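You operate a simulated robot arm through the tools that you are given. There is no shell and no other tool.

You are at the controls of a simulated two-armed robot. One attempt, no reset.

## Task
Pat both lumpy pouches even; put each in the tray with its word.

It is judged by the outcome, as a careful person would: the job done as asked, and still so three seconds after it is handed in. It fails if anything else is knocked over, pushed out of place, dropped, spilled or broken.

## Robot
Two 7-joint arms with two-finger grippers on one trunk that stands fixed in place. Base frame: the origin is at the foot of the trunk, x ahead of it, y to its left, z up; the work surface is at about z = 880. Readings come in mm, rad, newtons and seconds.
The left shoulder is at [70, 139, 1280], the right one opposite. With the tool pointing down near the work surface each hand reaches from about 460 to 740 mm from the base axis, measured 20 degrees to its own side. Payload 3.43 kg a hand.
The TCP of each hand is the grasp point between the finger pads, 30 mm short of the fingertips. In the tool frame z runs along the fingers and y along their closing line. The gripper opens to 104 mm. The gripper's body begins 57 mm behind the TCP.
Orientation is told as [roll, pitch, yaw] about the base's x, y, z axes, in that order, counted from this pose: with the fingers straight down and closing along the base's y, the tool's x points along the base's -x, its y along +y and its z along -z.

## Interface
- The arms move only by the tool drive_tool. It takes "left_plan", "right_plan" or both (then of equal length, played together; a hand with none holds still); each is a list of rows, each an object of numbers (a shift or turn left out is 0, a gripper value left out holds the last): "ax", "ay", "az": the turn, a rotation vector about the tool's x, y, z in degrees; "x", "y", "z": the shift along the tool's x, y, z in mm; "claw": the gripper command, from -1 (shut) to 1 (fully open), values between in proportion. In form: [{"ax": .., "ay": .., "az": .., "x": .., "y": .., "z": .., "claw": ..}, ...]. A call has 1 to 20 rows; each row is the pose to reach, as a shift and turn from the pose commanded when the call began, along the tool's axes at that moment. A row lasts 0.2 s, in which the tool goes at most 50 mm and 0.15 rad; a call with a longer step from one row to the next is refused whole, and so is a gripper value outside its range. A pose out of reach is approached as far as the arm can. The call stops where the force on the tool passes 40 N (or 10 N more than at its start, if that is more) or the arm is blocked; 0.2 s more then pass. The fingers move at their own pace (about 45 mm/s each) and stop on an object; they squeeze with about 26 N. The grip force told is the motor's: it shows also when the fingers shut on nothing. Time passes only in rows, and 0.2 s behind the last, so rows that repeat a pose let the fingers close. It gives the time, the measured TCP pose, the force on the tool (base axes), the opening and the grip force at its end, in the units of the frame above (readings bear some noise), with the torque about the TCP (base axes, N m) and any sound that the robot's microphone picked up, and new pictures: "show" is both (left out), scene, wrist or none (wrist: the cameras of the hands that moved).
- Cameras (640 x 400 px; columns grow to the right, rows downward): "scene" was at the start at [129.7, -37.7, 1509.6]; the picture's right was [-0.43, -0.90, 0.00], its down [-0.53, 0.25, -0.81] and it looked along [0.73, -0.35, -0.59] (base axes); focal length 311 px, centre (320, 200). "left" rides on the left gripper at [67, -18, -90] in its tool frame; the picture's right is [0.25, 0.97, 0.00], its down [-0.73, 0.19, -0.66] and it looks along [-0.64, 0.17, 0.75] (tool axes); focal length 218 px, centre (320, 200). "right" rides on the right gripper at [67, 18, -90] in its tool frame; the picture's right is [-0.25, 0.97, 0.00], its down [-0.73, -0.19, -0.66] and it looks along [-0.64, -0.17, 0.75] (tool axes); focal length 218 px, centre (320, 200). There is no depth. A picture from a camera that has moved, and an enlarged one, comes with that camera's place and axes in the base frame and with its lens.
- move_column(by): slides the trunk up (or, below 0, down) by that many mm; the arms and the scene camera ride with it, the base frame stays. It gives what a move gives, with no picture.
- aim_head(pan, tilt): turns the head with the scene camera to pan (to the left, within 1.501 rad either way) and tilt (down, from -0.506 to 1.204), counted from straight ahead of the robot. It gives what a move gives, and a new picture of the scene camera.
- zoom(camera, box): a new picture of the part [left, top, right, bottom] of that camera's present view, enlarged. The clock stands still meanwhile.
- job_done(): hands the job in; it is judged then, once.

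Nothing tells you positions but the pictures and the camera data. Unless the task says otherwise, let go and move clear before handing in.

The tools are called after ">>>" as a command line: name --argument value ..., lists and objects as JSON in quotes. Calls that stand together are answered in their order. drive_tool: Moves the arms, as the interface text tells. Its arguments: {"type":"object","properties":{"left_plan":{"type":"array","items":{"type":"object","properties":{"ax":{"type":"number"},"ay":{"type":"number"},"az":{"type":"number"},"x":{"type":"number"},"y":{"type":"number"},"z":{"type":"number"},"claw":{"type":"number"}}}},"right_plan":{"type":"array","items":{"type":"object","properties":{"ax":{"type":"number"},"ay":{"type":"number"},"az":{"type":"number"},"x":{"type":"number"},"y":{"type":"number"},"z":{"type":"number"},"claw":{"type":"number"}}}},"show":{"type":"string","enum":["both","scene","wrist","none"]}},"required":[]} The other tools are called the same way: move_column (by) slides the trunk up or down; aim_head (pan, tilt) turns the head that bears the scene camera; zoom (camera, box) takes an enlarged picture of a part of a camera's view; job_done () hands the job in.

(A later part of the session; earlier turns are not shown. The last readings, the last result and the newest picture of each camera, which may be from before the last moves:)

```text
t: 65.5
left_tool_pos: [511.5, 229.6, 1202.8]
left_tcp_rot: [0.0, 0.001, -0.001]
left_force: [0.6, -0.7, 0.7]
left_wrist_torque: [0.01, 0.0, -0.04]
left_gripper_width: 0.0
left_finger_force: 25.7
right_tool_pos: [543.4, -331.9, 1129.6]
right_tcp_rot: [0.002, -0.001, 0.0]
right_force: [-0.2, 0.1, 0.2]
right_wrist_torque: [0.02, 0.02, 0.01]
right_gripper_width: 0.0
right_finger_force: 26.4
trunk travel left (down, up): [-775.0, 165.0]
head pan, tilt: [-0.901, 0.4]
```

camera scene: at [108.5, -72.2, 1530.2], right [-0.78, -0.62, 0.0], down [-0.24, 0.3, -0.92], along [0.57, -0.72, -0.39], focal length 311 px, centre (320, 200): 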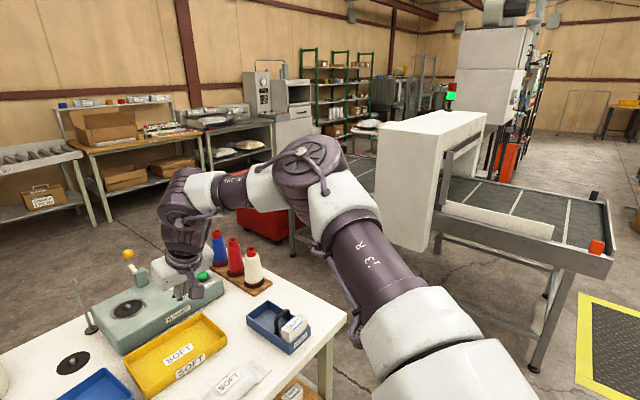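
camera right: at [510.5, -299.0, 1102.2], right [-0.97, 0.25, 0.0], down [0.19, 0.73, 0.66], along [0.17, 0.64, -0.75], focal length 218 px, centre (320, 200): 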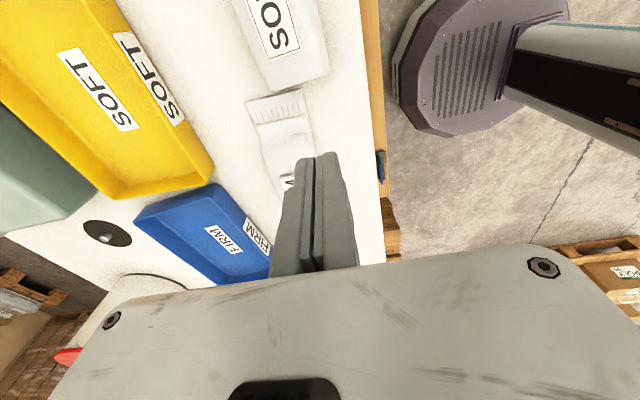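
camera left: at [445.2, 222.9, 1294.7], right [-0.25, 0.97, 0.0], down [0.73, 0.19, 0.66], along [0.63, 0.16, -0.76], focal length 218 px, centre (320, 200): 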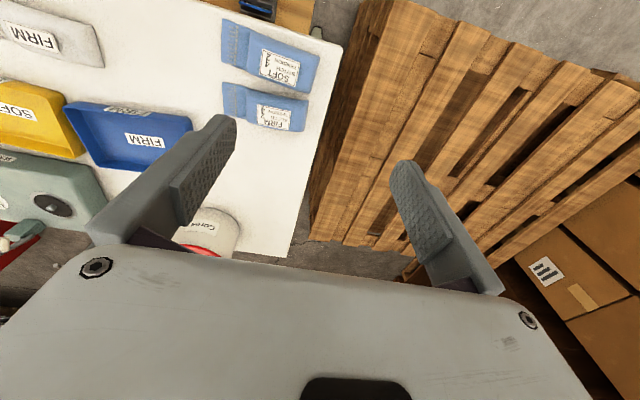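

>>> drive_tool --right_plan '[{"x": 40, "y": -18, "z": -12}, {"x": 80, "y": -36, "z": -24}, {"x": 120, "y": -54, "z": -36}, {"x": 160, "y": -72, "z": -48}, {"x": 200, "y": -90, "z": -60}, {"x": 240, "y": -108, "z": -72}, {"x": 280, "y": -126, "z": -84}, {"x": 320, "y": -140, "z": -90}, {"x": 360, "y": -150, "z": -95}, {"x": 393, "y": -155, "z": -100}, {"x": 393, "y": -155, "z": -100}]' --show "scene"

>>> aim_head --pan -1.5 --tilt 0.6

```text
t: 67.9
left_tool_pos: [511.3, 229.4, 1202.2]
left_tcp_rot: [-0.002, 0.0, 0.0]
left_force: [0.5, -0.9, 1.2]
left_wrist_torque: [-0.01, -0.01, 0.01]
left_gripper_width: 0.0
left_finger_force: 25.8
right_tool_pos: [150.4, -485.5, 1227.5]
right_tcp_rot: [0.002, 0.001, 0.001]
right_force: [0.6, 0.4, -0.4]
right_wrist_torque: [0.0, 0.05, 0.02]
right_gripper_width: 0.2
right_finger_force: 25.8
trunk travel left (down, up): [-775.0, 165.0]
head pan, tilt: [-0.901, 0.4]
camera scene: at [109.0, -72.7, 1530.2], right [-0.78, -0.62, 0.0], down [-0.24, 0.3, -0.92], along [0.57, -0.72, -0.39], focal length 311 px, centre (320, 200)
```

scene: 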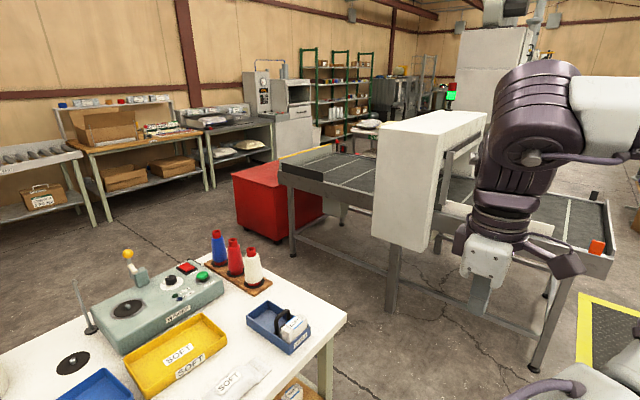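

```text
t: 68.9
left_tool_pos: [511.0, 229.9, 1202.5]
left_tcp_rot: [0.0, -0.001, -0.001]
left_force: [-0.7, -0.8, 0.0]
left_wrist_torque: [-0.03, 0.03, 0.01]
left_gripper_width: 0.0
left_finger_force: 25.9
right_tool_pos: [149.2, -485.8, 1228.8]
right_tcp_rot: [0.002, -0.002, 0.002]
right_force: [0.8, -0.7, 0.0]
right_wrist_torque: [0.0, -0.03, 0.01]
right_gripper_width: 0.2
right_finger_force: 25.8
trunk travel left (down, up): [-775.0, 165.0]
head pan, tilt: [-1.499, 0.6]
camera scene: at [56.6, -88.0, 1512.1], right [-1.0, -0.07, 0.0], down [-0.04, 0.56, -0.83], along [0.06, -0.82, -0.56], focal length 311 px, centre (320, 200)
```

scene: 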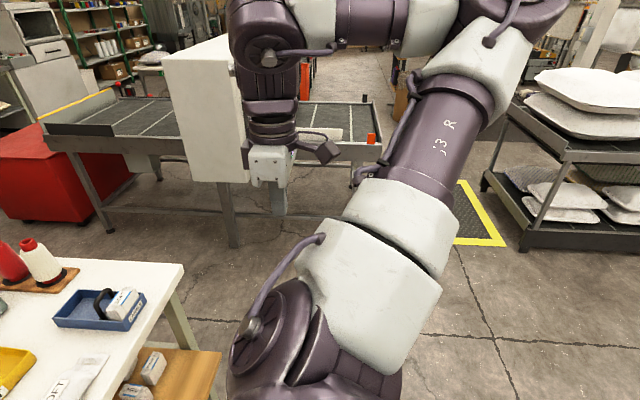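

Very useful: the upper arm has flipped through sideways (its shoulder cap now faces the other way). I'll now bring the hand up high and over to the front, so it keeps this better posture.

>>> drive_tool --right_plan '[{"z": -40, "y": 10}, {"z": -80, "y": 25}, {"z": -120, "y": 40}, {"z": -160, "y": 55}, {"z": -200, "y": 70}, {"z": -240, "y": 80}, {"z": -250, "y": 86}, {"z": -250, "y": 86}]' --show "scene"

```text
t: 70.7
left_tool_pos: [510.9, 229.6, 1204.0]
left_tcp_rot: [0.0, 0.001, 0.001]
left_force: [0.3, 0.0, -0.8]
left_wrist_torque: [-0.01, 0.02, 0.02]
left_gripper_width: 0.0
left_finger_force: 25.5
right_tool_pos: [199.6, -357.5, 1351.3]
right_tcp_rot: [0.002, -0.002, -0.001]
right_force: [-0.3, 0.9, -0.5]
right_wrist_torque: [0.01, -0.01, 0.01]
right_gripper_width: 0.0
right_finger_force: 25.8
right hand out of reach, approached as far as the arm can: row 2, 3, 4, 5, 6, 7, 8
trunk travel left (down, up): [-775.0, 165.0]
head pan, tilt: [-1.499, 0.6]
camera scene: at [56.3, -88.4, 1512.1], right [-1.0, -0.07, 0.0], down [-0.04, 0.56, -0.82], along [0.06, -0.82, -0.57], focal length 311 px, centre (320, 200)
```

scene: 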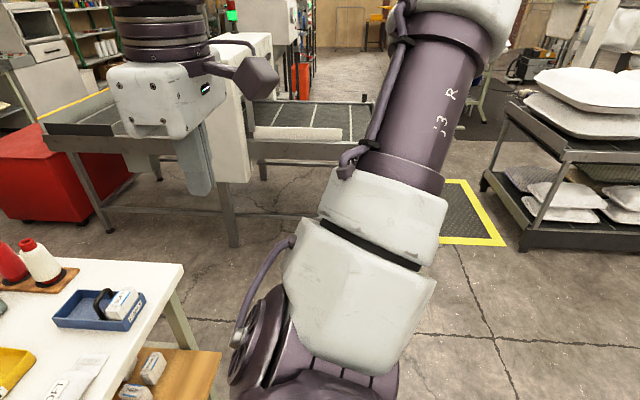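

The shoulder cap still points forward, so the flipped posture holds. I'm moving the hand forward at this height to carry the elbow over the top.

>>> drive_tool --right_plan '[{"x": -35}, {"x": -70}, {"x": -105}, {"x": -140}, {"x": -175}, {"x": -210}, {"x": -240}, {"x": -240}]' --show "scene"

```text
t: 72.5
left_tool_pos: [512.1, 230.0, 1203.0]
left_tcp_rot: [0.001, 0.0, 0.002]
left_force: [0.6, 0.4, -0.1]
left_wrist_torque: [0.01, 0.01, 0.01]
left_gripper_width: 0.0
left_finger_force: 26.0
right_tool_pos: [429.5, -353.7, 1327.5]
right_tcp_rot: [0.006, -0.006, 0.0]
right_force: [-0.1, 0.1, 0.2]
right_wrist_torque: [-0.01, 0.0, -0.03]
right_gripper_width: 0.2
right_finger_force: 26.2
right hand out of reach, approached as far as the arm can: row 6, 7, 8
trunk travel left (down, up): [-775.0, 165.0]
head pan, tilt: [-1.499, 0.6]
camera scene: at [56.4, -87.9, 1512.1], right [-1.0, -0.07, 0.0], down [-0.04, 0.56, -0.83], along [0.06, -0.82, -0.56], focal length 311 px, centre (320, 200)
```

scene: 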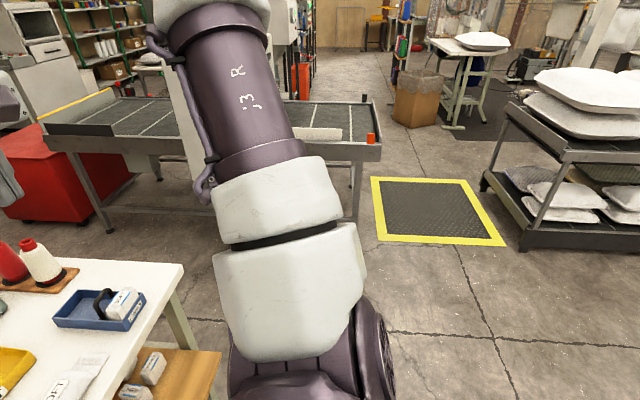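

The cable side shows it's really still the original posture, just over the top. To truly flip it I need to take the elbow over the top to behind, lower it there, then swing it forward level. I'm moving the hand back and down in the free space beside the robot.

>>> drive_tool --right_plan '[{"x": 45, "y": -10, "z": 5}, {"x": 90, "y": -20, "z": 10}, {"x": 135, "y": -35, "z": 15}, {"x": 180, "y": -50, "z": 25}, {"x": 225, "y": -65, "z": 40}, {"x": 265, "y": -85, "z": 60}, {"x": 300, "y": -105, "z": 85}, {"x": 330, "y": -120, "z": 115}, {"x": 355, "y": -130, "z": 150}, {"x": 375, "y": -135, "z": 190}, {"x": 390, "y": -140, "z": 230}, {"x": 390, "y": -140, "z": 230}]' --show "scene"

```text
t: 75.1
left_tool_pos: [511.0, 230.7, 1201.0]
left_tcp_rot: [-0.002, -0.001, -0.001]
left_force: [-0.3, -0.4, -0.2]
left_wrist_torque: [0.02, -0.01, 0.02]
left_gripper_width: 0.1
left_finger_force: 26.2
right_tool_pos: [41.2, -494.6, 1097.8]
right_tcp_rot: [0.001, 0.0, 0.001]
right_force: [1.4, -0.7, 0.9]
right_wrist_torque: [-0.03, 0.03, 0.0]
right_gripper_width: 0.0
right_finger_force: 26.5
trunk travel left (down, up): [-775.0, 165.0]
head pan, tilt: [-1.499, 0.6]
camera scene: at [57.1, -87.7, 1512.0], right [-1.0, -0.07, 0.0], down [-0.04, 0.56, -0.83], along [0.06, -0.82, -0.56], focal length 311 px, centre (320, 200)
```

scene: 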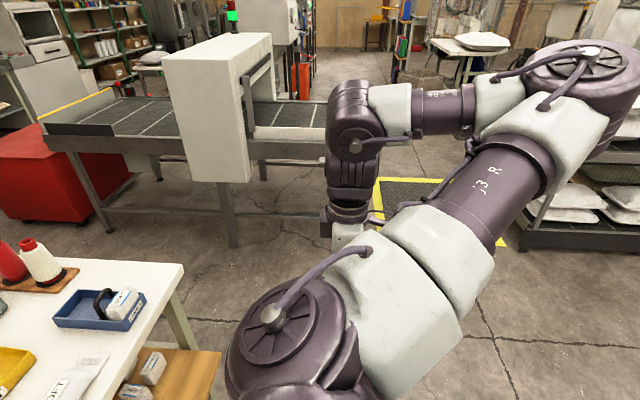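

Now the shoulder's cable side faces up with the upper arm pointing back and outward. I'll swing the hand outward and forward at about elbow level, so the arm passes through sideways in this posture.

>>> drive_tool --right_plan '[{"x": -20, "y": -25, "z": 15}, {"x": -45, "y": -50, "z": 30}, {"x": -75, "y": -75, "z": 45}, {"x": -110, "y": -90, "z": 55}, {"x": -150, "y": -100, "z": 60}, {"x": -190, "y": -105, "z": 60}, {"x": -230, "y": -105, "z": 60}, {"x": -270, "y": -95, "z": 60}, {"x": -310, "y": -80, "z": 60}, {"x": -310, "y": -80, "z": 60}]' --show "scene"

```text
t: 77.3
left_tool_pos: [511.6, 229.7, 1202.9]
left_tcp_rot: [0.001, -0.001, 0.002]
left_force: [0.6, -0.2, 0.7]
left_wrist_torque: [0.01, -0.01, 0.03]
left_gripper_width: 0.0
left_finger_force: 25.9
right_tool_pos: [349.8, -572.8, 1036.1]
right_tcp_rot: [0.002, -0.001, -0.001]
right_force: [0.2, -0.4, -0.7]
right_wrist_torque: [0.03, 0.02, -0.01]
right_gripper_width: 0.0
right_finger_force: 25.9
trunk travel left (down, up): [-775.0, 165.0]
head pan, tilt: [-1.499, 0.6]
camera scene: at [57.4, -88.4, 1512.0], right [-1.0, -0.07, 0.0], down [-0.04, 0.56, -0.82], along [0.06, -0.82, -0.57], focal length 311 px, centre (320, 200)
```

scene: 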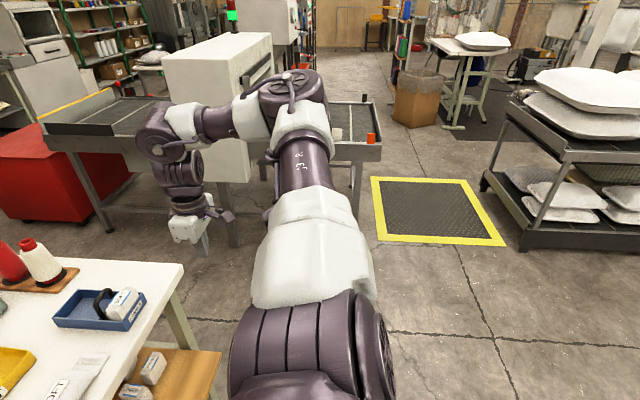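

The elbow again rolled over the top because it rode about 12° above the shoulder. I'll go back behind, raise the trunk so the arm hangs level, and swing again.

>>> drive_tool --right_plan '[{"x": 40, "y": -15}, {"x": 80, "y": -25}, {"x": 120, "y": -25}, {"x": 160, "y": -20}, {"x": 200, "y": -10}, {"x": 235, "y": 5, "z": -15}, {"x": 265, "y": 30, "z": -30}, {"x": 290, "y": 55, "z": -45}, {"x": 310, "y": 80, "z": -60}, {"x": 330, "y": 90, "z": -60}, {"x": 350, "y": 100, "z": -60}, {"x": 350, "y": 100, "z": -60}]' --show "scene"

```text
t: 79.9
left_tool_pos: [510.1, 230.1, 1202.6]
left_tcp_rot: [0.0, -0.002, 0.0]
left_force: [0.5, -0.3, 0.2]
left_wrist_torque: [-0.01, -0.03, 0.01]
left_gripper_width: 0.0
left_finger_force: 26.2
right_tool_pos: [28.8, -489.4, 1097.4]
right_tcp_rot: [0.002, -0.002, -0.001]
right_force: [0.0, -0.5, 0.3]
right_wrist_torque: [0.03, 0.03, 0.01]
right_gripper_width: 0.0
right_finger_force: 25.8
right hand out of reach, approached as far as the arm can: row 10, 11, 12
trunk travel left (down, up): [-775.0, 165.0]
head pan, tilt: [-1.499, 0.6]
camera scene: at [55.4, -88.1, 1512.1], right [-1.0, -0.07, 0.0], down [-0.04, 0.56, -0.83], along [0.06, -0.82, -0.56], focal length 311 px, centre (320, 200)
```

scene: 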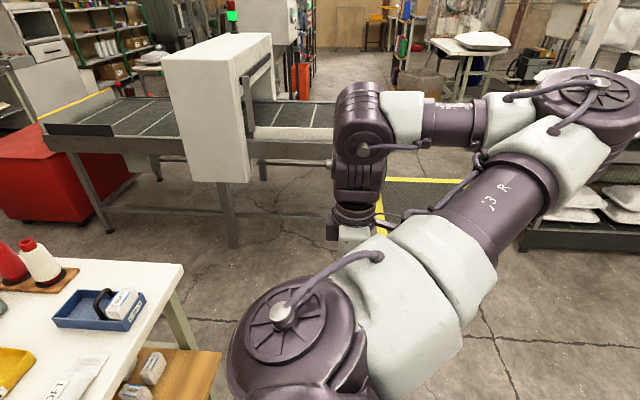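

>>> move_column --by 150

>>> drive_tool --right_plan '[{"z": 40, "y": -5}, {"z": 80, "y": -10}, {"z": 120, "y": -20}, {"z": 160, "y": -30}, {"z": 190, "y": -40}, {"z": 210, "y": -45}, {"z": 210, "y": -45}]' --show "scene"

```text
t: 81.6
left_tool_pos: [512.6, 229.8, 1353.0]
left_tcp_rot: [0.0, 0.001, 0.0]
left_force: [-0.6, -0.2, 0.2]
left_wrist_torque: [-0.01, 0.0, 0.04]
left_gripper_width: 0.2
left_finger_force: 25.9
right_tool_pos: [29.7, -488.6, 1247.8]
right_tcp_rot: [0.002, -0.001, 0.002]
right_force: [0.1, -0.1, -0.3]
right_wrist_torque: [-0.03, -0.01, -0.03]
right_gripper_width: 0.0
right_finger_force: 26.5
trunk travel left (down, up): [-925.0, 15.0]
head pan, tilt: [-1.499, 0.6]
```

```text
t: 83.2
left_tool_pos: [511.4, 229.7, 1352.4]
left_tcp_rot: [-0.001, -0.002, -0.001]
left_force: [0.0, -0.1, -0.4]
left_wrist_torque: [0.0, 0.0, 0.02]
left_gripper_width: 0.0
left_finger_force: 26.4
right_tool_pos: [30.6, -533.7, 1036.9]
right_tcp_rot: [0.002, -0.002, 0.001]
right_force: [0.6, -0.2, 0.1]
right_wrist_torque: [0.01, 0.01, -0.05]
right_gripper_width: 0.3
right_finger_force: 26.5
trunk travel left (down, up): [-925.0, 15.0]
head pan, tilt: [-1.499, 0.6]
camera scene: at [56.5, -87.6, 1662.1], right [-1.0, -0.07, 0.0], down [-0.04, 0.56, -0.83], along [0.06, -0.82, -0.56], focal length 311 px, centre (320, 200)
```

scene: 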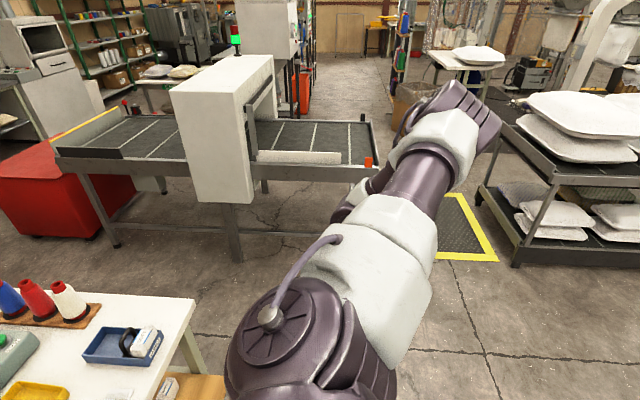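

>>> drive_tool --right_plan '[{"x": -15, "y": -20, "z": 25}, {"x": -30, "y": -40, "z": 50}, {"x": -60, "y": -60, "z": 70}, {"x": -100, "y": -70, "z": 80}, {"x": -140, "y": -75, "z": 80}, {"x": -180, "y": -75, "z": 80}, {"x": -180, "y": -75, "z": 80}]' --show "scene"

```text
t: 84.8
left_tool_pos: [510.6, 229.8, 1352.7]
left_tcp_rot: [-0.001, 0.0, 0.001]
left_force: [-1.2, -1.1, 0.4]
left_wrist_torque: [0.01, 0.0, -0.02]
left_gripper_width: 0.0
left_finger_force: 26.2
right_tool_pos: [211.3, -607.5, 958.8]
right_tcp_rot: [0.003, -0.001, 0.0]
right_force: [-0.7, -0.3, 0.4]
right_wrist_torque: [0.0, 0.0, -0.03]
right_gripper_width: 0.0
right_finger_force: 26.0
trunk travel left (down, up): [-925.0, 15.0]
head pan, tilt: [-1.499, 0.6]
camera scene: at [56.5, -88.1, 1662.1], right [-1.0, -0.07, 0.0], down [-0.04, 0.56, -0.83], along [0.06, -0.82, -0.56], focal length 311 px, centre (320, 200)
```

scene: 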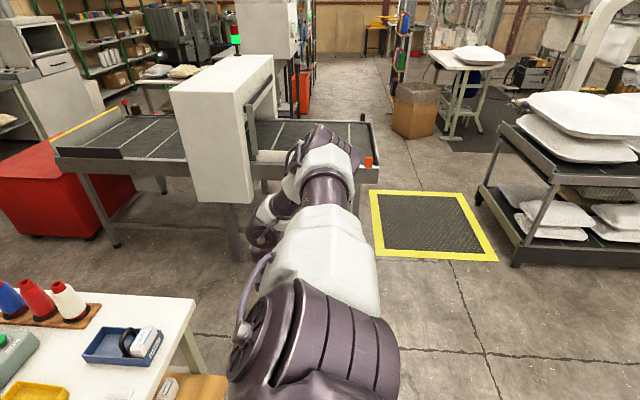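

The upper arm is close to straight sideways but still ~7° high. I'll back up, lower the hand about 90 mm, and swing again so it crosses level.

>>> drive_tool --right_plan '[{"x": 40, "y": 5}, {"x": 80, "y": 15}, {"x": 120, "y": 25}, {"x": 155, "y": 35, "z": 30}, {"x": 175, "y": 40, "z": 70}, {"x": 175, "y": 35, "z": 95}, {"x": 175, "y": 35, "z": 95}]' --show "scene"

```text
t: 86.4
left_tool_pos: [512.5, 229.8, 1352.6]
left_tcp_rot: [0.001, -0.001, 0.001]
left_force: [0.8, -0.1, -1.2]
left_wrist_torque: [0.02, -0.03, 0.04]
left_gripper_width: 0.1
left_finger_force: 25.9
right_tool_pos: [36.4, -574.2, 862.3]
right_tcp_rot: [0.001, 0.001, 0.0]
right_force: [0.3, -0.5, 0.3]
right_wrist_torque: [-0.03, -0.01, 0.02]
right_gripper_width: 0.1
right_finger_force: 25.2
trunk travel left (down, up): [-925.0, 15.0]
head pan, tilt: [-1.499, 0.6]
camera scene: at [57.2, -87.8, 1662.1], right [-1.0, -0.07, 0.0], down [-0.04, 0.56, -0.83], along [0.06, -0.82, -0.56], focal length 311 px, centre (320, 200)
```

scene: 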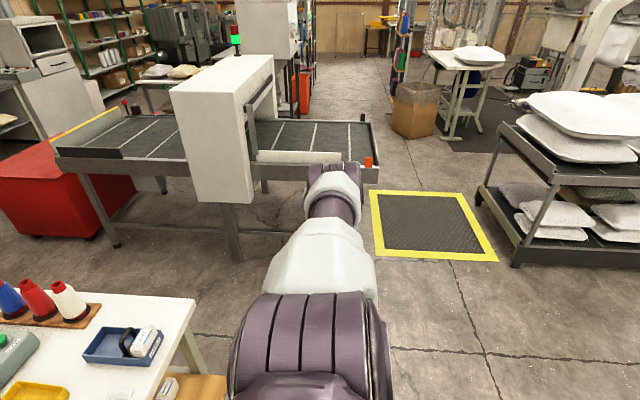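

The upper arm is now almost exactly sideways (level). Lowering the hand further should bend the shoulder the other way, so I'll drop it in the free space at the side, then bring it forward low.

>>> drive_tool --right_plan '[{"z": 35, "y": 10}, {"z": 70, "y": 20}, {"z": 105, "y": 35}, {"z": 130, "y": 50}, {"z": 130, "y": 50}]' --show "scene"

```text
t: 87.6
left_tool_pos: [512.0, 228.7, 1352.9]
left_tcp_rot: [0.002, 0.002, 0.0]
left_force: [0.0, 0.4, -1.0]
left_wrist_torque: [0.04, 0.01, -0.01]
left_gripper_width: 0.3
left_finger_force: 26.2
right_tool_pos: [35.9, -522.2, 732.7]
right_tcp_rot: [0.002, 0.001, 0.001]
right_force: [-1.2, -0.7, -0.6]
right_wrist_torque: [0.01, -0.01, 0.02]
right_gripper_width: 0.2
right_finger_force: 26.3
trunk travel left (down, up): [-925.0, 15.0]
head pan, tilt: [-1.499, 0.6]
camera scene: at [57.0, -88.4, 1662.0], right [-1.0, -0.07, 0.0], down [-0.04, 0.56, -0.82], along [0.06, -0.82, -0.57], focal length 311 px, centre (320, 200)
```

scene: 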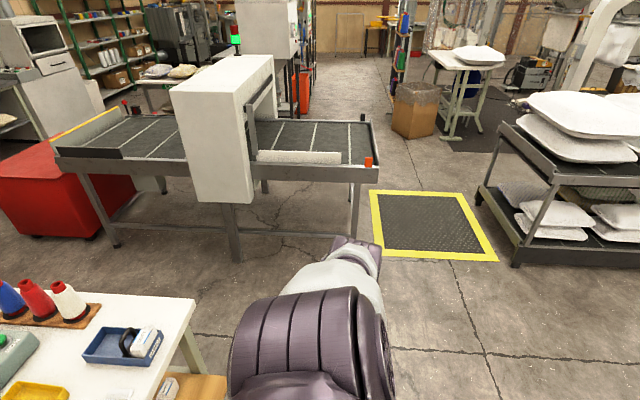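

The upper arm now points down and outward, bent the other way. Next I bring the hand forward while low, staying short of the table edge at x = 460 and above the bench.

>>> drive_tool --right_plan '[{"x": -40, "z": -10}, {"x": -80, "z": -20}, {"x": -120, "z": -30}, {"x": -160, "z": -40}, {"x": -200, "y": 5, "z": -55}, {"x": -235, "y": 10, "z": -75}, {"x": -255, "y": 15, "z": -100}, {"x": -255, "y": 15, "z": -100}]' --show "scene"

```text
t: 89.4
left_tool_pos: [509.9, 229.7, 1352.3]
left_tcp_rot: [0.001, 0.0, 0.0]
left_force: [0.1, 0.0, 0.2]
left_wrist_torque: [-0.01, 0.0, -0.01]
left_gripper_width: 0.0
left_finger_force: 25.8
right_tool_pos: [291.9, -507.4, 833.0]
right_tcp_rot: [0.003, -0.001, -0.001]
right_force: [0.1, -0.5, -0.2]
right_wrist_torque: [-0.02, 0.02, 0.0]
right_gripper_width: 0.0
right_finger_force: 26.1
trunk travel left (down, up): [-925.0, 15.0]
head pan, tilt: [-1.499, 0.6]
camera scene: at [56.7, -88.3, 1662.0], right [-1.0, -0.07, 0.0], down [-0.04, 0.56, -0.82], along [0.06, -0.82, -0.57], focal length 311 px, centre (320, 200)
```

scene: 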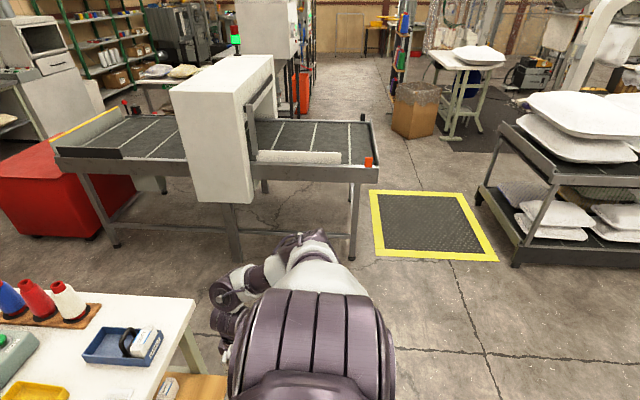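

>>> drive_tool --right_plan '[{"z": -40, "y": 15}, {"z": -80, "y": 30}, {"z": -120, "y": 50}, {"z": -160, "x": -10, "y": 70}, {"z": -200, "x": -25, "y": 85}, {"z": -215, "x": -55, "y": 105}, {"z": -215, "x": -90, "y": 130}, {"z": -215, "x": -90, "y": 130}]' --show "scene"

```text
t: 91.2
left_tool_pos: [511.6, 229.9, 1352.5]
left_tcp_rot: [-0.001, -0.001, 0.001]
left_force: [-0.8, -0.2, -0.3]
left_wrist_torque: [-0.01, -0.03, -0.01]
left_gripper_width: 0.1
left_finger_force: 25.7
right_tool_pos: [380.3, -378.4, 1049.1]
right_tcp_rot: [0.003, -0.003, 0.0]
right_force: [-0.4, -0.9, 0.4]
right_wrist_torque: [0.03, -0.01, 0.01]
right_gripper_width: 0.0
right_finger_force: 26.0
trunk travel left (down, up): [-925.0, 15.0]
head pan, tilt: [-1.499, 0.6]
camera scene: at [56.2, -88.3, 1662.1], right [-1.0, -0.07, 0.0], down [-0.04, 0.56, -0.82], along [0.06, -0.82, -0.57], focal length 311 px, centre (320, 200)
```

scene: 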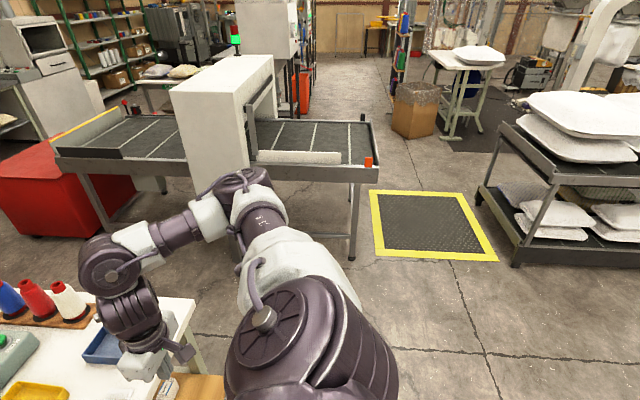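

The right shoulder is now in the mirror of the left arm's posture (cable side up, elbow forward). I'll move inward over the table to confirm the reach has improved.

>>> drive_tool --right_plan '[{"x": -30, "y": 25}, {"x": -60, "y": 50}, {"x": -90, "y": 80}, {"x": -120, "y": 110}, {"x": -145, "y": 140}, {"x": -170, "y": 170}, {"x": -195, "y": 195}, {"x": -205, "y": 210}, {"x": -205, "y": 210}]' --show "none"

>>> aim_head --pan -0.4 --tilt 0.75

```text
t: 93.2
left_tool_pos: [512.0, 228.0, 1352.8]
left_tcp_rot: [0.002, 0.001, 0.0]
left_force: [-1.0, 0.0, -0.2]
left_wrist_torque: [-0.01, -0.03, -0.04]
left_gripper_width: 0.0
left_finger_force: 26.2
right_tool_pos: [584.7, -168.4, 1047.9]
right_tcp_rot: [0.006, -0.002, 0.0]
right_force: [-0.4, -0.7, -0.4]
right_wrist_torque: [0.01, -0.02, 0.0]
right_gripper_width: 0.0
right_finger_force: 25.8
trunk travel left (down, up): [-925.0, 15.0]
head pan, tilt: [-1.499, 0.6]
```

```text
t: 94.5
left_tool_pos: [511.0, 230.1, 1352.9]
left_tcp_rot: [-0.001, 0.001, 0.002]
left_force: [-0.2, -0.5, 0.1]
left_wrist_torque: [0.01, -0.03, -0.01]
left_gripper_width: 0.0
left_finger_force: 25.7
right_tool_pos: [585.2, -168.6, 1049.8]
right_tcp_rot: [0.001, -0.003, -0.001]
right_force: [0.7, -0.1, 0.2]
right_wrist_torque: [-0.01, 0.02, -0.02]
right_gripper_width: 0.4
right_finger_force: 26.2
trunk travel left (down, up): [-925.0, 15.0]
head pan, tilt: [-0.4, 0.75]
camera scene: at [127.0, -32.3, 1649.2], right [-0.39, -0.92, 0.0], down [-0.63, 0.27, -0.73], along [0.67, -0.28, -0.68], focal length 311 px, centre (320, 200)
```

scene: 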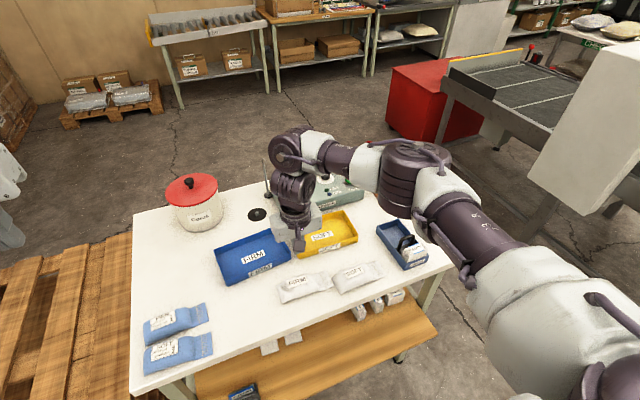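

The right hand now reaches directly over FIRM at (585, −168). I'll lower it and pat the hump.

>>> drive_tool --right_plan '[{"z": 40, "y": -8}, {"z": 80, "y": -10}, {"z": 98, "y": -10}, {"z": 104, "y": -10}, {"z": 106, "y": -10}]' --show "none"

>>> zoom --camera "scene" --box '[260, 240, 350, 310]'

```text
t: 95.8
left_tool_pos: [511.3, 230.1, 1352.8]
left_tcp_rot: [0.001, -0.001, 0.0]
left_force: [-0.2, -0.1, 0.3]
left_wrist_torque: [-0.01, -0.03, 0.0]
left_gripper_width: 0.0
left_finger_force: 25.7
right_tool_pos: [586.2, -178.9, 942.8]
right_tcp_rot: [0.001, -0.003, 0.001]
right_force: [0.2, 1.2, 0.7]
right_wrist_torque: [-0.01, 0.03, 0.0]
right_gripper_width: 0.0
right_finger_force: 26.0
trunk travel left (down, up): [-925.0, 15.0]
head pan, tilt: [-0.4, 0.75]
```

```text
5.71 times, centred on (305, 275) of scene
camera zoom: at [127.5, -32.3, 1649.1], right [-0.39, -0.92, 0.0], down [-0.63, 0.27, -0.73], along [0.67, -0.28, -0.68], focal length 1778 px, centre (406, -229)
```

zoom: 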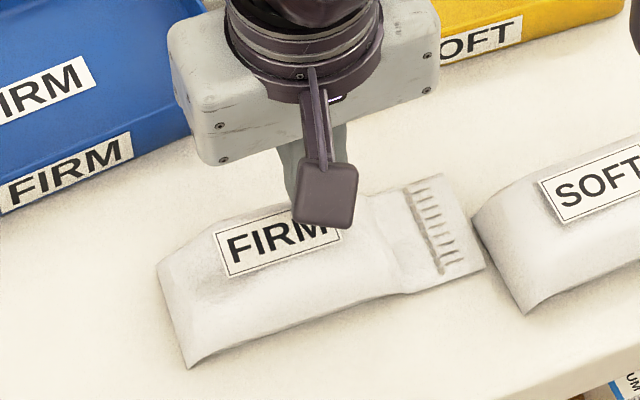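

>>> drive_tool --right_plan '[{"z": 2}, {"z": 4}, {"z": 6}, {"z": 7}]' --show "none"

```text
t: 96.8
left_tool_pos: [508.7, 230.8, 1353.9]
left_tcp_rot: [0.001, -0.003, -0.001]
left_force: [0.5, -0.6, 0.6]
left_wrist_torque: [-0.02, 0.02, -0.01]
left_gripper_width: 0.0
left_finger_force: 26.0
right_tool_pos: [586.2, -177.2, 939.4]
right_tcp_rot: [0.0, -0.011, -0.001]
right_force: [5.5, -3.8, 33.2]
right_wrist_torque: [-0.08, 0.08, 0.0]
right_gripper_width: 6.0
right_finger_force: 26.3
trunk travel left (down, up): [-925.0, 15.0]
head pan, tilt: [-0.4, 0.75]
```

Good, 33 N. Now a series along FIRM: the middle and the +y end.

>>> drive_tool --right_plan '[{"z": -12}, {"z": -25, "y": 12, "x": 4}, {"z": -12, "y": 26, "x": 6}, {"z": -4, "y": 26, "x": 6}, {"z": -2, "y": 26, "x": 6}, {"z": -1, "y": 26, "x": 6}, {"z": -15, "y": 26, "x": 6}, {"z": -40, "y": 26, "x": 6}, {"z": -60, "y": 26, "x": 6}]' --show "none"

>>> zoom --camera "scene" --box '[260, 240, 350, 310]'

>>> zoom --camera "right" --box '[200, 20, 440, 170]'

```text
t: 98.8
left_tool_pos: [509.9, 230.1, 1353.0]
left_tcp_rot: [-0.001, 0.002, -0.002]
left_force: [0.2, -0.3, 0.1]
left_wrist_torque: [0.02, -0.01, 0.0]
left_gripper_width: 0.0
left_finger_force: 25.6
right_tool_pos: [578.3, -151.8, 994.6]
right_tcp_rot: [0.003, 0.001, -0.002]
right_force: [1.1, 0.1, 0.1]
right_wrist_torque: [0.0, 0.0, -0.03]
right_gripper_width: 0.0
right_finger_force: 26.4
trunk travel left (down, up): [-925.0, 15.0]
head pan, tilt: [-0.4, 0.75]
```

```text
5.71 times, centred on (305, 275) of scene
camera zoom: at [126.5, -31.3, 1649.1], right [-0.39, -0.92, 0.0], down [-0.63, 0.26, -0.73], along [0.67, -0.28, -0.68], focal length 1778 px, centre (406, -229)
```

zoom: 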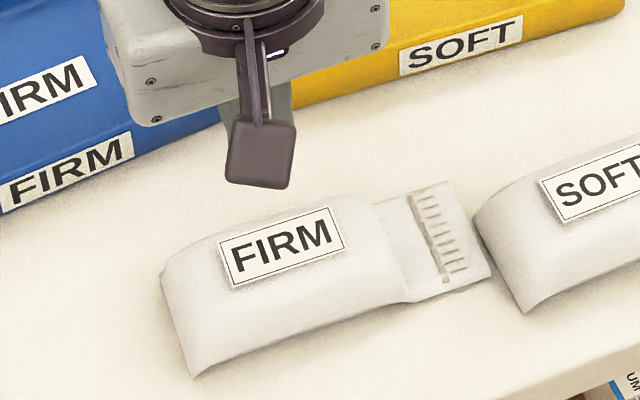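

```text
2.67 times, centred on (320, 95) of right
camera zoom: at [511.4, -133.8, 1084.2], right [0.25, 0.97, 0.0], down [0.73, -0.19, 0.66], along [0.64, -0.16, -0.75], focal length 582 px, centre (320, 480)
```

zoom: 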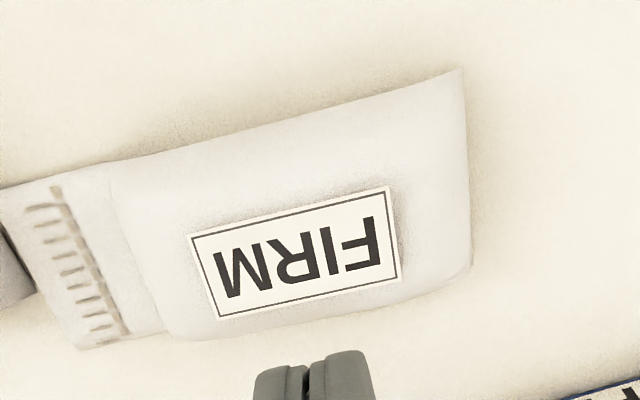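

FIRM already looks smooth. I'll add pats near its +y end and near the seam side, then compare closely.

>>> drive_tool --right_plan '[{"z": 25, "y": 15}, {"z": 48, "y": 24}, {"z": 55, "y": 24}, {"z": 58, "y": 24}, {"z": 59, "y": 24}, {"z": 40, "y": 24}, {"z": 30, "y": -10, "x": 6}, {"z": 48, "y": -36, "x": 8}, {"z": 55, "y": -36, "x": 8}, {"z": 58, "y": -36, "x": 8}, {"z": 59, "y": -36, "x": 8}, {"z": 40, "y": -36, "x": 8}, {"z": 0, "y": -36, "x": 8}, {"z": 0, "y": -5, "x": 0}]' --show "none"

>>> zoom --camera "scene" --box '[260, 240, 350, 310]'

>>> zoom --camera "right" --box '[200, 20, 440, 170]'

```text
t: 101.8
left_tool_pos: [511.5, 231.6, 1351.6]
left_tcp_rot: [-0.002, -0.001, 0.0]
left_force: [1.0, 0.7, -0.5]
left_wrist_torque: [0.02, -0.02, 0.01]
left_gripper_width: 0.1
left_finger_force: 25.5
right_tool_pos: [579.9, -156.4, 996.9]
right_tcp_rot: [0.002, -0.001, 0.0]
right_force: [-0.2, 0.0, -0.1]
right_wrist_torque: [-0.03, 0.0, -0.02]
right_gripper_width: 0.0
right_finger_force: 26.1
trunk travel left (down, up): [-925.0, 15.0]
head pan, tilt: [-0.4, 0.75]
```

```text
5.71 times, centred on (305, 275) of scene
camera zoom: at [127.5, -29.4, 1649.1], right [-0.39, -0.92, 0.0], down [-0.63, 0.26, -0.73], along [0.67, -0.29, -0.68], focal length 1778 px, centre (406, -229)
```

zoom: 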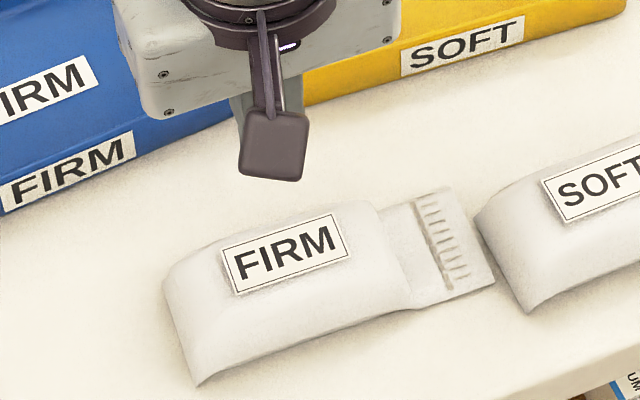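

```text
2.67 times, centred on (320, 95) of right
camera zoom: at [512.6, -138.2, 1084.9], right [0.25, 0.97, 0.0], down [0.73, -0.19, 0.66], along [0.64, -0.17, -0.75], focal length 582 px, centre (320, 480)
```

zoom: 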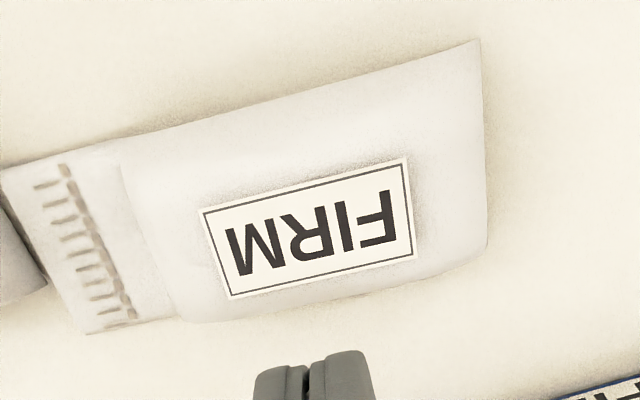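

Both look smooth. I'll do two last pats around FIRM's middle for good measure.

>>> drive_tool --right_plan '[{"z": 30}, {"z": 50}, {"z": 56}, {"z": 59}, {"z": 60}, {"z": 40}, {"z": 40, "y": 18, "x": 2}, {"z": 50, "y": 18, "x": 2}, {"z": 56, "y": 18, "x": 2}, {"z": 59, "y": 18, "x": 2}, {"z": 60, "y": 18, "x": 2}, {"z": 40, "y": 18, "x": 2}, {"z": 0, "y": 18, "x": 2}, {"z": -20, "y": 0, "x": 0}]' --show "none"

>>> zoom --camera "scene" --box '[260, 240, 400, 320]'

>>> zoom --camera "right" --box '[60, 20, 440, 190]'

```text
t: 104.8
left_tool_pos: [510.6, 229.5, 1353.4]
left_tcp_rot: [-0.002, 0.001, 0.002]
left_force: [-0.3, -0.1, -0.2]
left_wrist_torque: [0.02, -0.02, 0.03]
left_gripper_width: 0.0
left_finger_force: 26.4
right_tool_pos: [577.7, -158.6, 1017.0]
right_tcp_rot: [0.002, -0.001, 0.002]
right_force: [0.5, 0.2, 0.5]
right_wrist_torque: [0.01, 0.01, 0.03]
right_gripper_width: 0.1
right_finger_force: 25.8
trunk travel left (down, up): [-925.0, 15.0]
head pan, tilt: [-0.4, 0.75]
```

```text
4.57 times, centred on (330, 280) of scene
camera zoom: at [126.1, -32.9, 1649.1], right [-0.39, -0.92, 0.0], down [-0.63, 0.27, -0.73], along [0.67, -0.28, -0.68], focal length 1422 px, centre (274, -166)
```

zoom: 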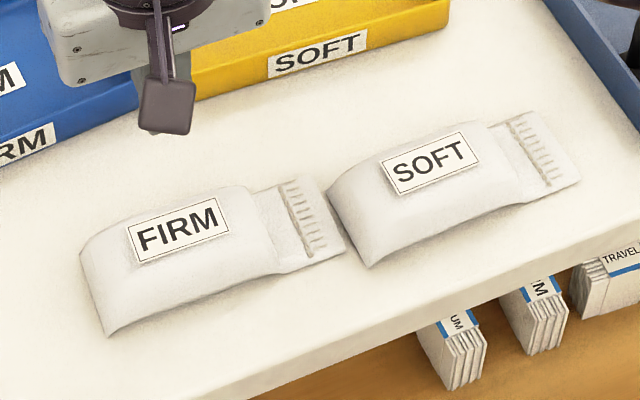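

```text
1.68 times, centred on (250, 105) of right
camera zoom: at [512.4, -140.7, 1105.1], right [0.25, 0.97, 0.0], down [0.73, -0.19, 0.66], along [0.64, -0.16, -0.75], focal length 368 px, centre (438, 360)
```

zoom: 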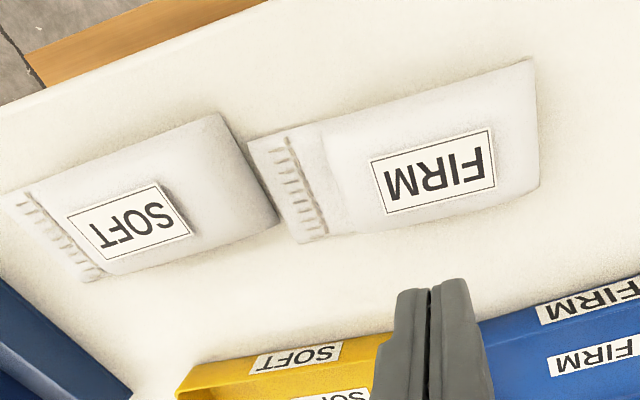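

FIRM is nicely even. SOFT shows a bit more shadow under the +y end of its label, so I'll look at it closer.

>>> zoom --camera "scene" --box '[328, 256, 392, 302]'

>>> zoom --camera "scene" --box '[272, 270, 336, 316]'

>>> zoom --camera "right" --box '[60, 80, 240, 190]'

```text
8.70 times, centred on (360, 279) of scene
camera zoom: at [126.1, -32.9, 1649.1], right [-0.39, -0.92, 0.0], down [-0.63, 0.27, -0.73], along [0.67, -0.28, -0.68], focal length 2705 px, centre (-28, -487)
```

zoom: 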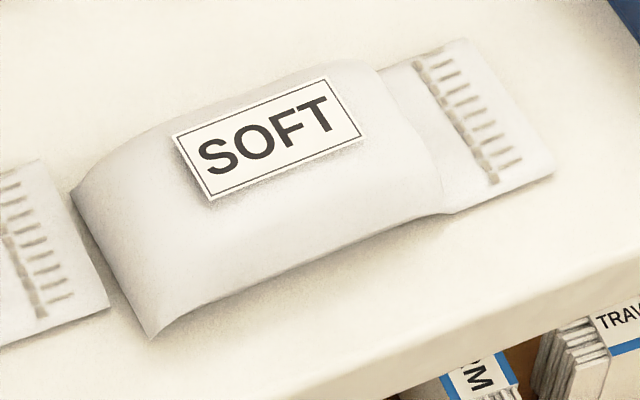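

```text
8.70 times, centred on (304, 293) of scene
camera zoom: at [126.1, -32.9, 1649.1], right [-0.39, -0.92, 0.0], down [-0.63, 0.27, -0.73], along [0.67, -0.28, -0.68], focal length 2705 px, centre (459, -609)
```

zoom: 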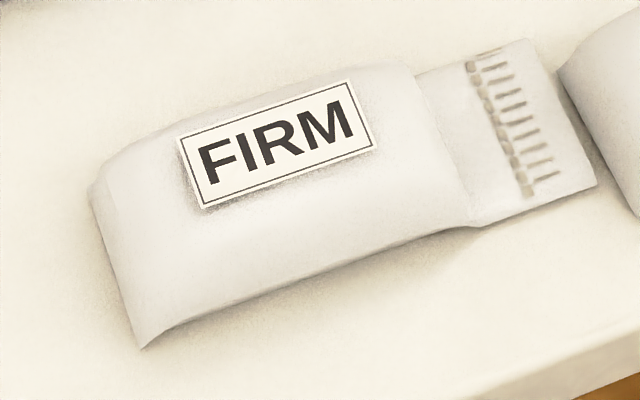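

```text
3.56 times, centred on (150, 135) of right
camera zoom: at [512.4, -140.7, 1105.1], right [0.25, 0.97, 0.0], down [0.73, -0.19, 0.66], along [0.64, -0.16, -0.75], focal length 776 px, centre (924, 431)
```

zoom: 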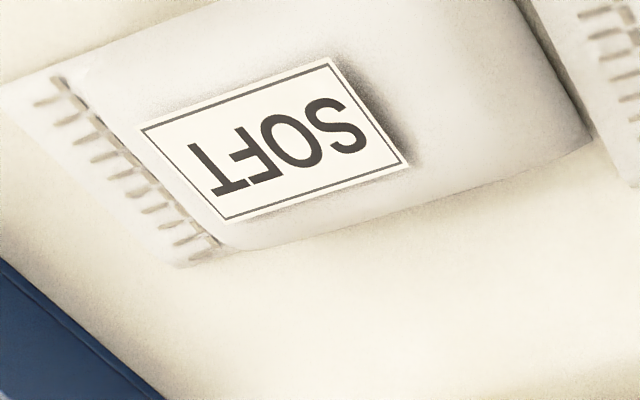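

SOFT is still thicker toward its seam and lower at the +y end. Its body now spans about x 515–573, y −366…−258, so I'll pat its seam-side half again, around (546, −350) and (546, −335).

>>> drive_tool --right_plan '[{"x": 6, "y": -45}, {"x": 12, "y": -90}, {"x": 20, "y": -135}, {"x": 30, "y": -180}, {"x": 33, "y": -192, "z": 30}, {"x": 33, "y": -194, "z": 65}, {"x": 33, "y": -194, "z": 75}, {"x": 33, "y": -194, "z": 79}, {"x": 33, "y": -194, "z": 81}]' --show "none"

```text
t: 106.8
left_tool_pos: [509.3, 231.1, 1354.1]
left_tcp_rot: [-0.002, -0.001, -0.002]
left_force: [0.0, 0.1, 0.7]
left_wrist_torque: [0.0, -0.03, 0.02]
left_gripper_width: 0.0
left_finger_force: 25.8
right_tool_pos: [547.1, -351.5, 939.1]
right_tcp_rot: [0.001, -0.008, -0.002]
right_force: [4.3, -5.3, 30.8]
right_wrist_torque: [0.16, -0.05, -0.06]
right_gripper_width: 0.0
right_finger_force: 26.3
trunk travel left (down, up): [-925.0, 15.0]
head pan, tilt: [-0.4, 0.75]
```

>>> drive_tool --right_plan '[{"z": -15}, {"z": -20, "y": 12}, {"z": -10, "y": 18}, {"z": -3, "y": 18}, {"z": 0, "y": 18}, {"z": -15, "y": 18}, {"z": -40, "y": 18}, {"z": -75, "y": 60}, {"z": -75, "y": 100}, {"z": -75, "y": 100}]' --show "none"

>>> zoom --camera "scene" --box '[328, 256, 392, 302]'

>>> zoom --camera "right" --box '[100, 20, 380, 195]'

```text
refused: row 8 steps farther than a row can; nothing moved
```

```text
8.70 times, centred on (360, 279) of scene
camera zoom: at [123.3, -30.1, 1650.0], right [-0.39, -0.92, 0.0], down [-0.63, 0.26, -0.73], along [0.68, -0.29, -0.68], focal length 2705 px, centre (-28, -487)
```

zoom: 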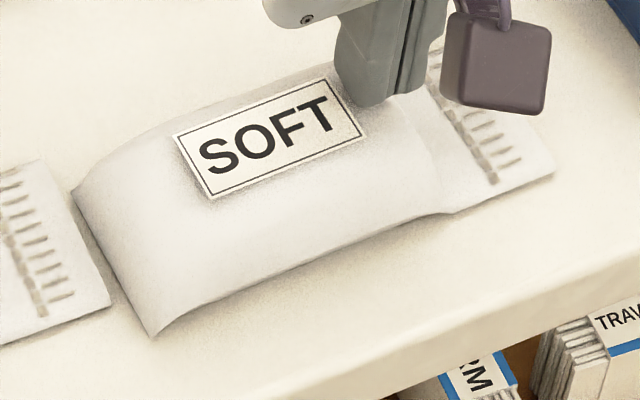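

```text
2.29 times, centred on (240, 108) of right
camera zoom: at [479.5, -333.4, 1027.5], right [0.25, 0.97, 0.0], down [0.72, -0.19, 0.66], along [0.64, -0.17, -0.75], focal length 499 px, centre (503, 411)
```

zoom: 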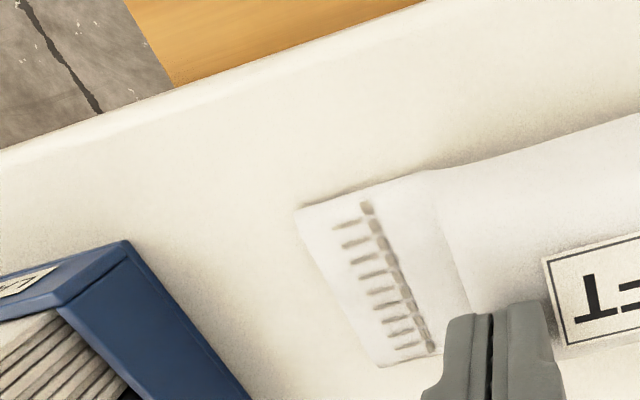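

>>> drive_tool --right_plan '[{"z": -15}, {"z": -20, "y": 12}, {"z": -10, "y": 18}, {"z": -3, "y": 18}, {"z": 0, "y": 18}, {"z": -15, "y": 18}, {"z": -40, "y": 18}, {"z": -70, "y": 45}, {"z": -75, "y": 85}, {"z": -75, "y": 100}]' --show "none"

>>> zoom --camera "scene" --box '[328, 256, 392, 302]'

>>> zoom --camera "right" --box '[100, 20, 380, 195]'

```text
t: 109.0
left_tool_pos: [511.4, 230.9, 1352.7]
left_tcp_rot: [0.001, 0.001, 0.0]
left_force: [0.3, -0.7, 0.2]
left_wrist_torque: [0.04, 0.03, 0.03]
left_gripper_width: 0.2
left_finger_force: 26.1
right_tool_pos: [547.6, -251.9, 1010.2]
right_tcp_rot: [0.001, 0.0, 0.001]
right_force: [0.4, 0.3, -0.4]
right_wrist_torque: [0.03, 0.03, -0.01]
right_gripper_width: 0.0
right_finger_force: 25.7
trunk travel left (down, up): [-925.0, 15.0]
head pan, tilt: [-0.4, 0.75]
```

```text
8.70 times, centred on (360, 279) of scene
camera zoom: at [127.5, -31.9, 1649.1], right [-0.39, -0.92, 0.0], down [-0.63, 0.27, -0.73], along [0.67, -0.28, -0.68], focal length 2705 px, centre (-28, -487)
```

zoom: 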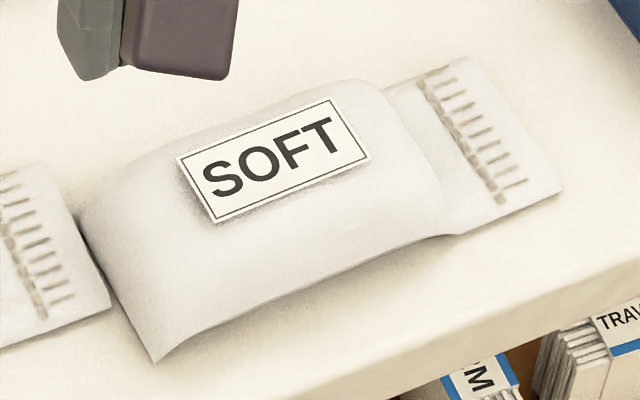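

```text
2.29 times, centred on (240, 108) of right
camera zoom: at [480.1, -233.8, 1098.9], right [0.25, 0.97, 0.0], down [0.73, -0.19, 0.66], along [0.64, -0.16, -0.75], focal length 499 px, centre (503, 411)
```

zoom: 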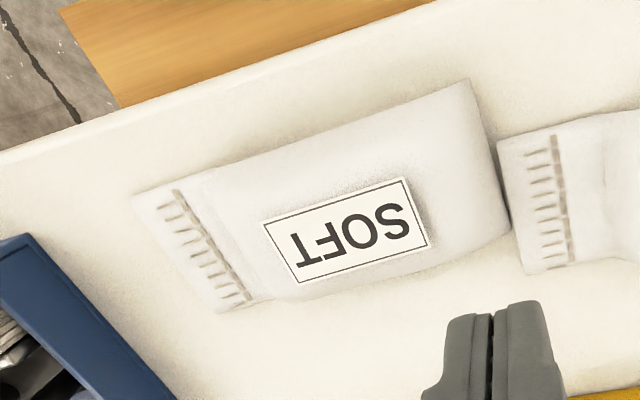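

SOFT's +y end has filled out. One more pair of pats on the seam side, then I'll check it has settled.

>>> drive_tool --right_plan '[{"x": 3, "y": -45}, {"x": 6, "y": -88, "z": 20}, {"x": 6, "y": -95, "z": 55}, {"x": 6, "y": -95, "z": 68}, {"x": 6, "y": -95, "z": 72}, {"x": 6, "y": -95, "z": 74}, {"x": 6, "y": -95, "z": 60}, {"x": 4, "y": -72, "z": 55}, {"x": 4, "y": -72, "z": 68}, {"x": 4, "y": -72, "z": 72}, {"x": 4, "y": -72, "z": 74}, {"x": 4, "y": -72, "z": 55}, {"x": 4, "y": -50, "z": 20}, {"x": 0, "y": -20, "z": 0}, {"x": 0, "y": 0, "z": 0}]' --show "none"

>>> zoom --camera "scene" --box '[328, 256, 392, 302]'

>>> zoom --camera "right" --box '[100, 20, 380, 195]'

```text
t: 112.2
left_tool_pos: [513.0, 229.5, 1351.8]
left_tcp_rot: [0.0, 0.002, 0.0]
left_force: [0.1, -0.7, 0.3]
left_wrist_torque: [0.0, 0.0, 0.02]
left_gripper_width: 0.0
left_finger_force: 26.1
right_tool_pos: [547.6, -251.7, 1008.9]
right_tcp_rot: [0.002, 0.001, 0.001]
right_force: [0.1, 0.6, -0.1]
right_wrist_torque: [0.02, 0.0, 0.01]
right_gripper_width: 0.0
right_finger_force: 26.5
trunk travel left (down, up): [-925.0, 15.0]
head pan, tilt: [-0.4, 0.75]
```

```text
8.70 times, centred on (360, 279) of scene
camera zoom: at [128.9, -32.0, 1648.9], right [-0.39, -0.92, 0.0], down [-0.63, 0.27, -0.73], along [0.67, -0.28, -0.68], focal length 2705 px, centre (-28, -487)
```

zoom: 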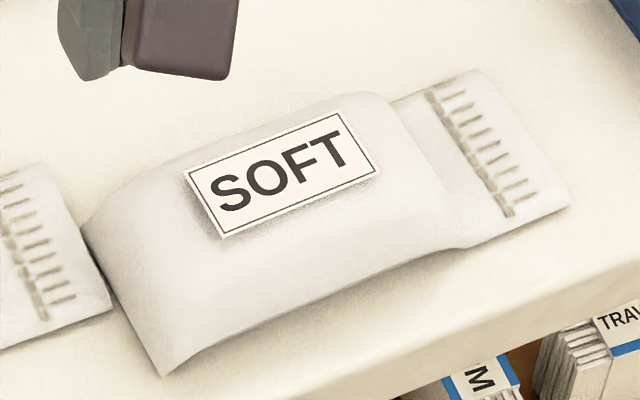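

```text
2.29 times, centred on (240, 108) of right
camera zoom: at [480.9, -234.0, 1098.4], right [0.25, 0.97, 0.0], down [0.73, -0.19, 0.66], along [0.64, -0.16, -0.75], focal length 499 px, centre (503, 411)
```

zoom: 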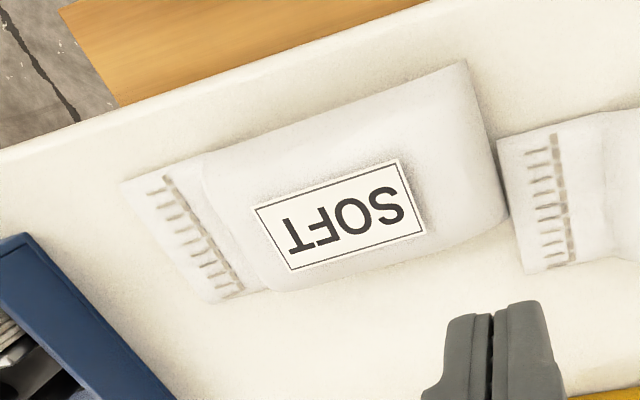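

To judge evenness objectively I'll lightly probe the surface height with the fingertips, first at SOFT's +y part (535, −282).

>>> drive_tool --right_plan '[{"x": 12, "y": -30, "z": 20}, {"x": 12, "y": -30, "z": 50}, {"x": 12, "y": -30, "z": 64}, {"x": 12, "y": -30, "z": 67}, {"x": 12, "y": -30, "z": 67}]' --show "none"

```text
t: 113.3
left_tool_pos: [511.5, 229.3, 1353.0]
left_tcp_rot: [-0.001, -0.001, 0.0]
left_force: [-0.7, -0.1, -0.5]
left_wrist_torque: [0.0, 0.02, 0.02]
left_gripper_width: 0.0
left_finger_force: 25.8
right_tool_pos: [533.8, -280.4, 942.6]
right_tcp_rot: [0.004, -0.001, -0.001]
right_force: [0.5, -0.8, -0.1]
right_wrist_torque: [0.0, -0.04, -0.01]
right_gripper_width: 0.2
right_finger_force: 26.1
trunk travel left (down, up): [-925.0, 15.0]
head pan, tilt: [-0.4, 0.75]
```

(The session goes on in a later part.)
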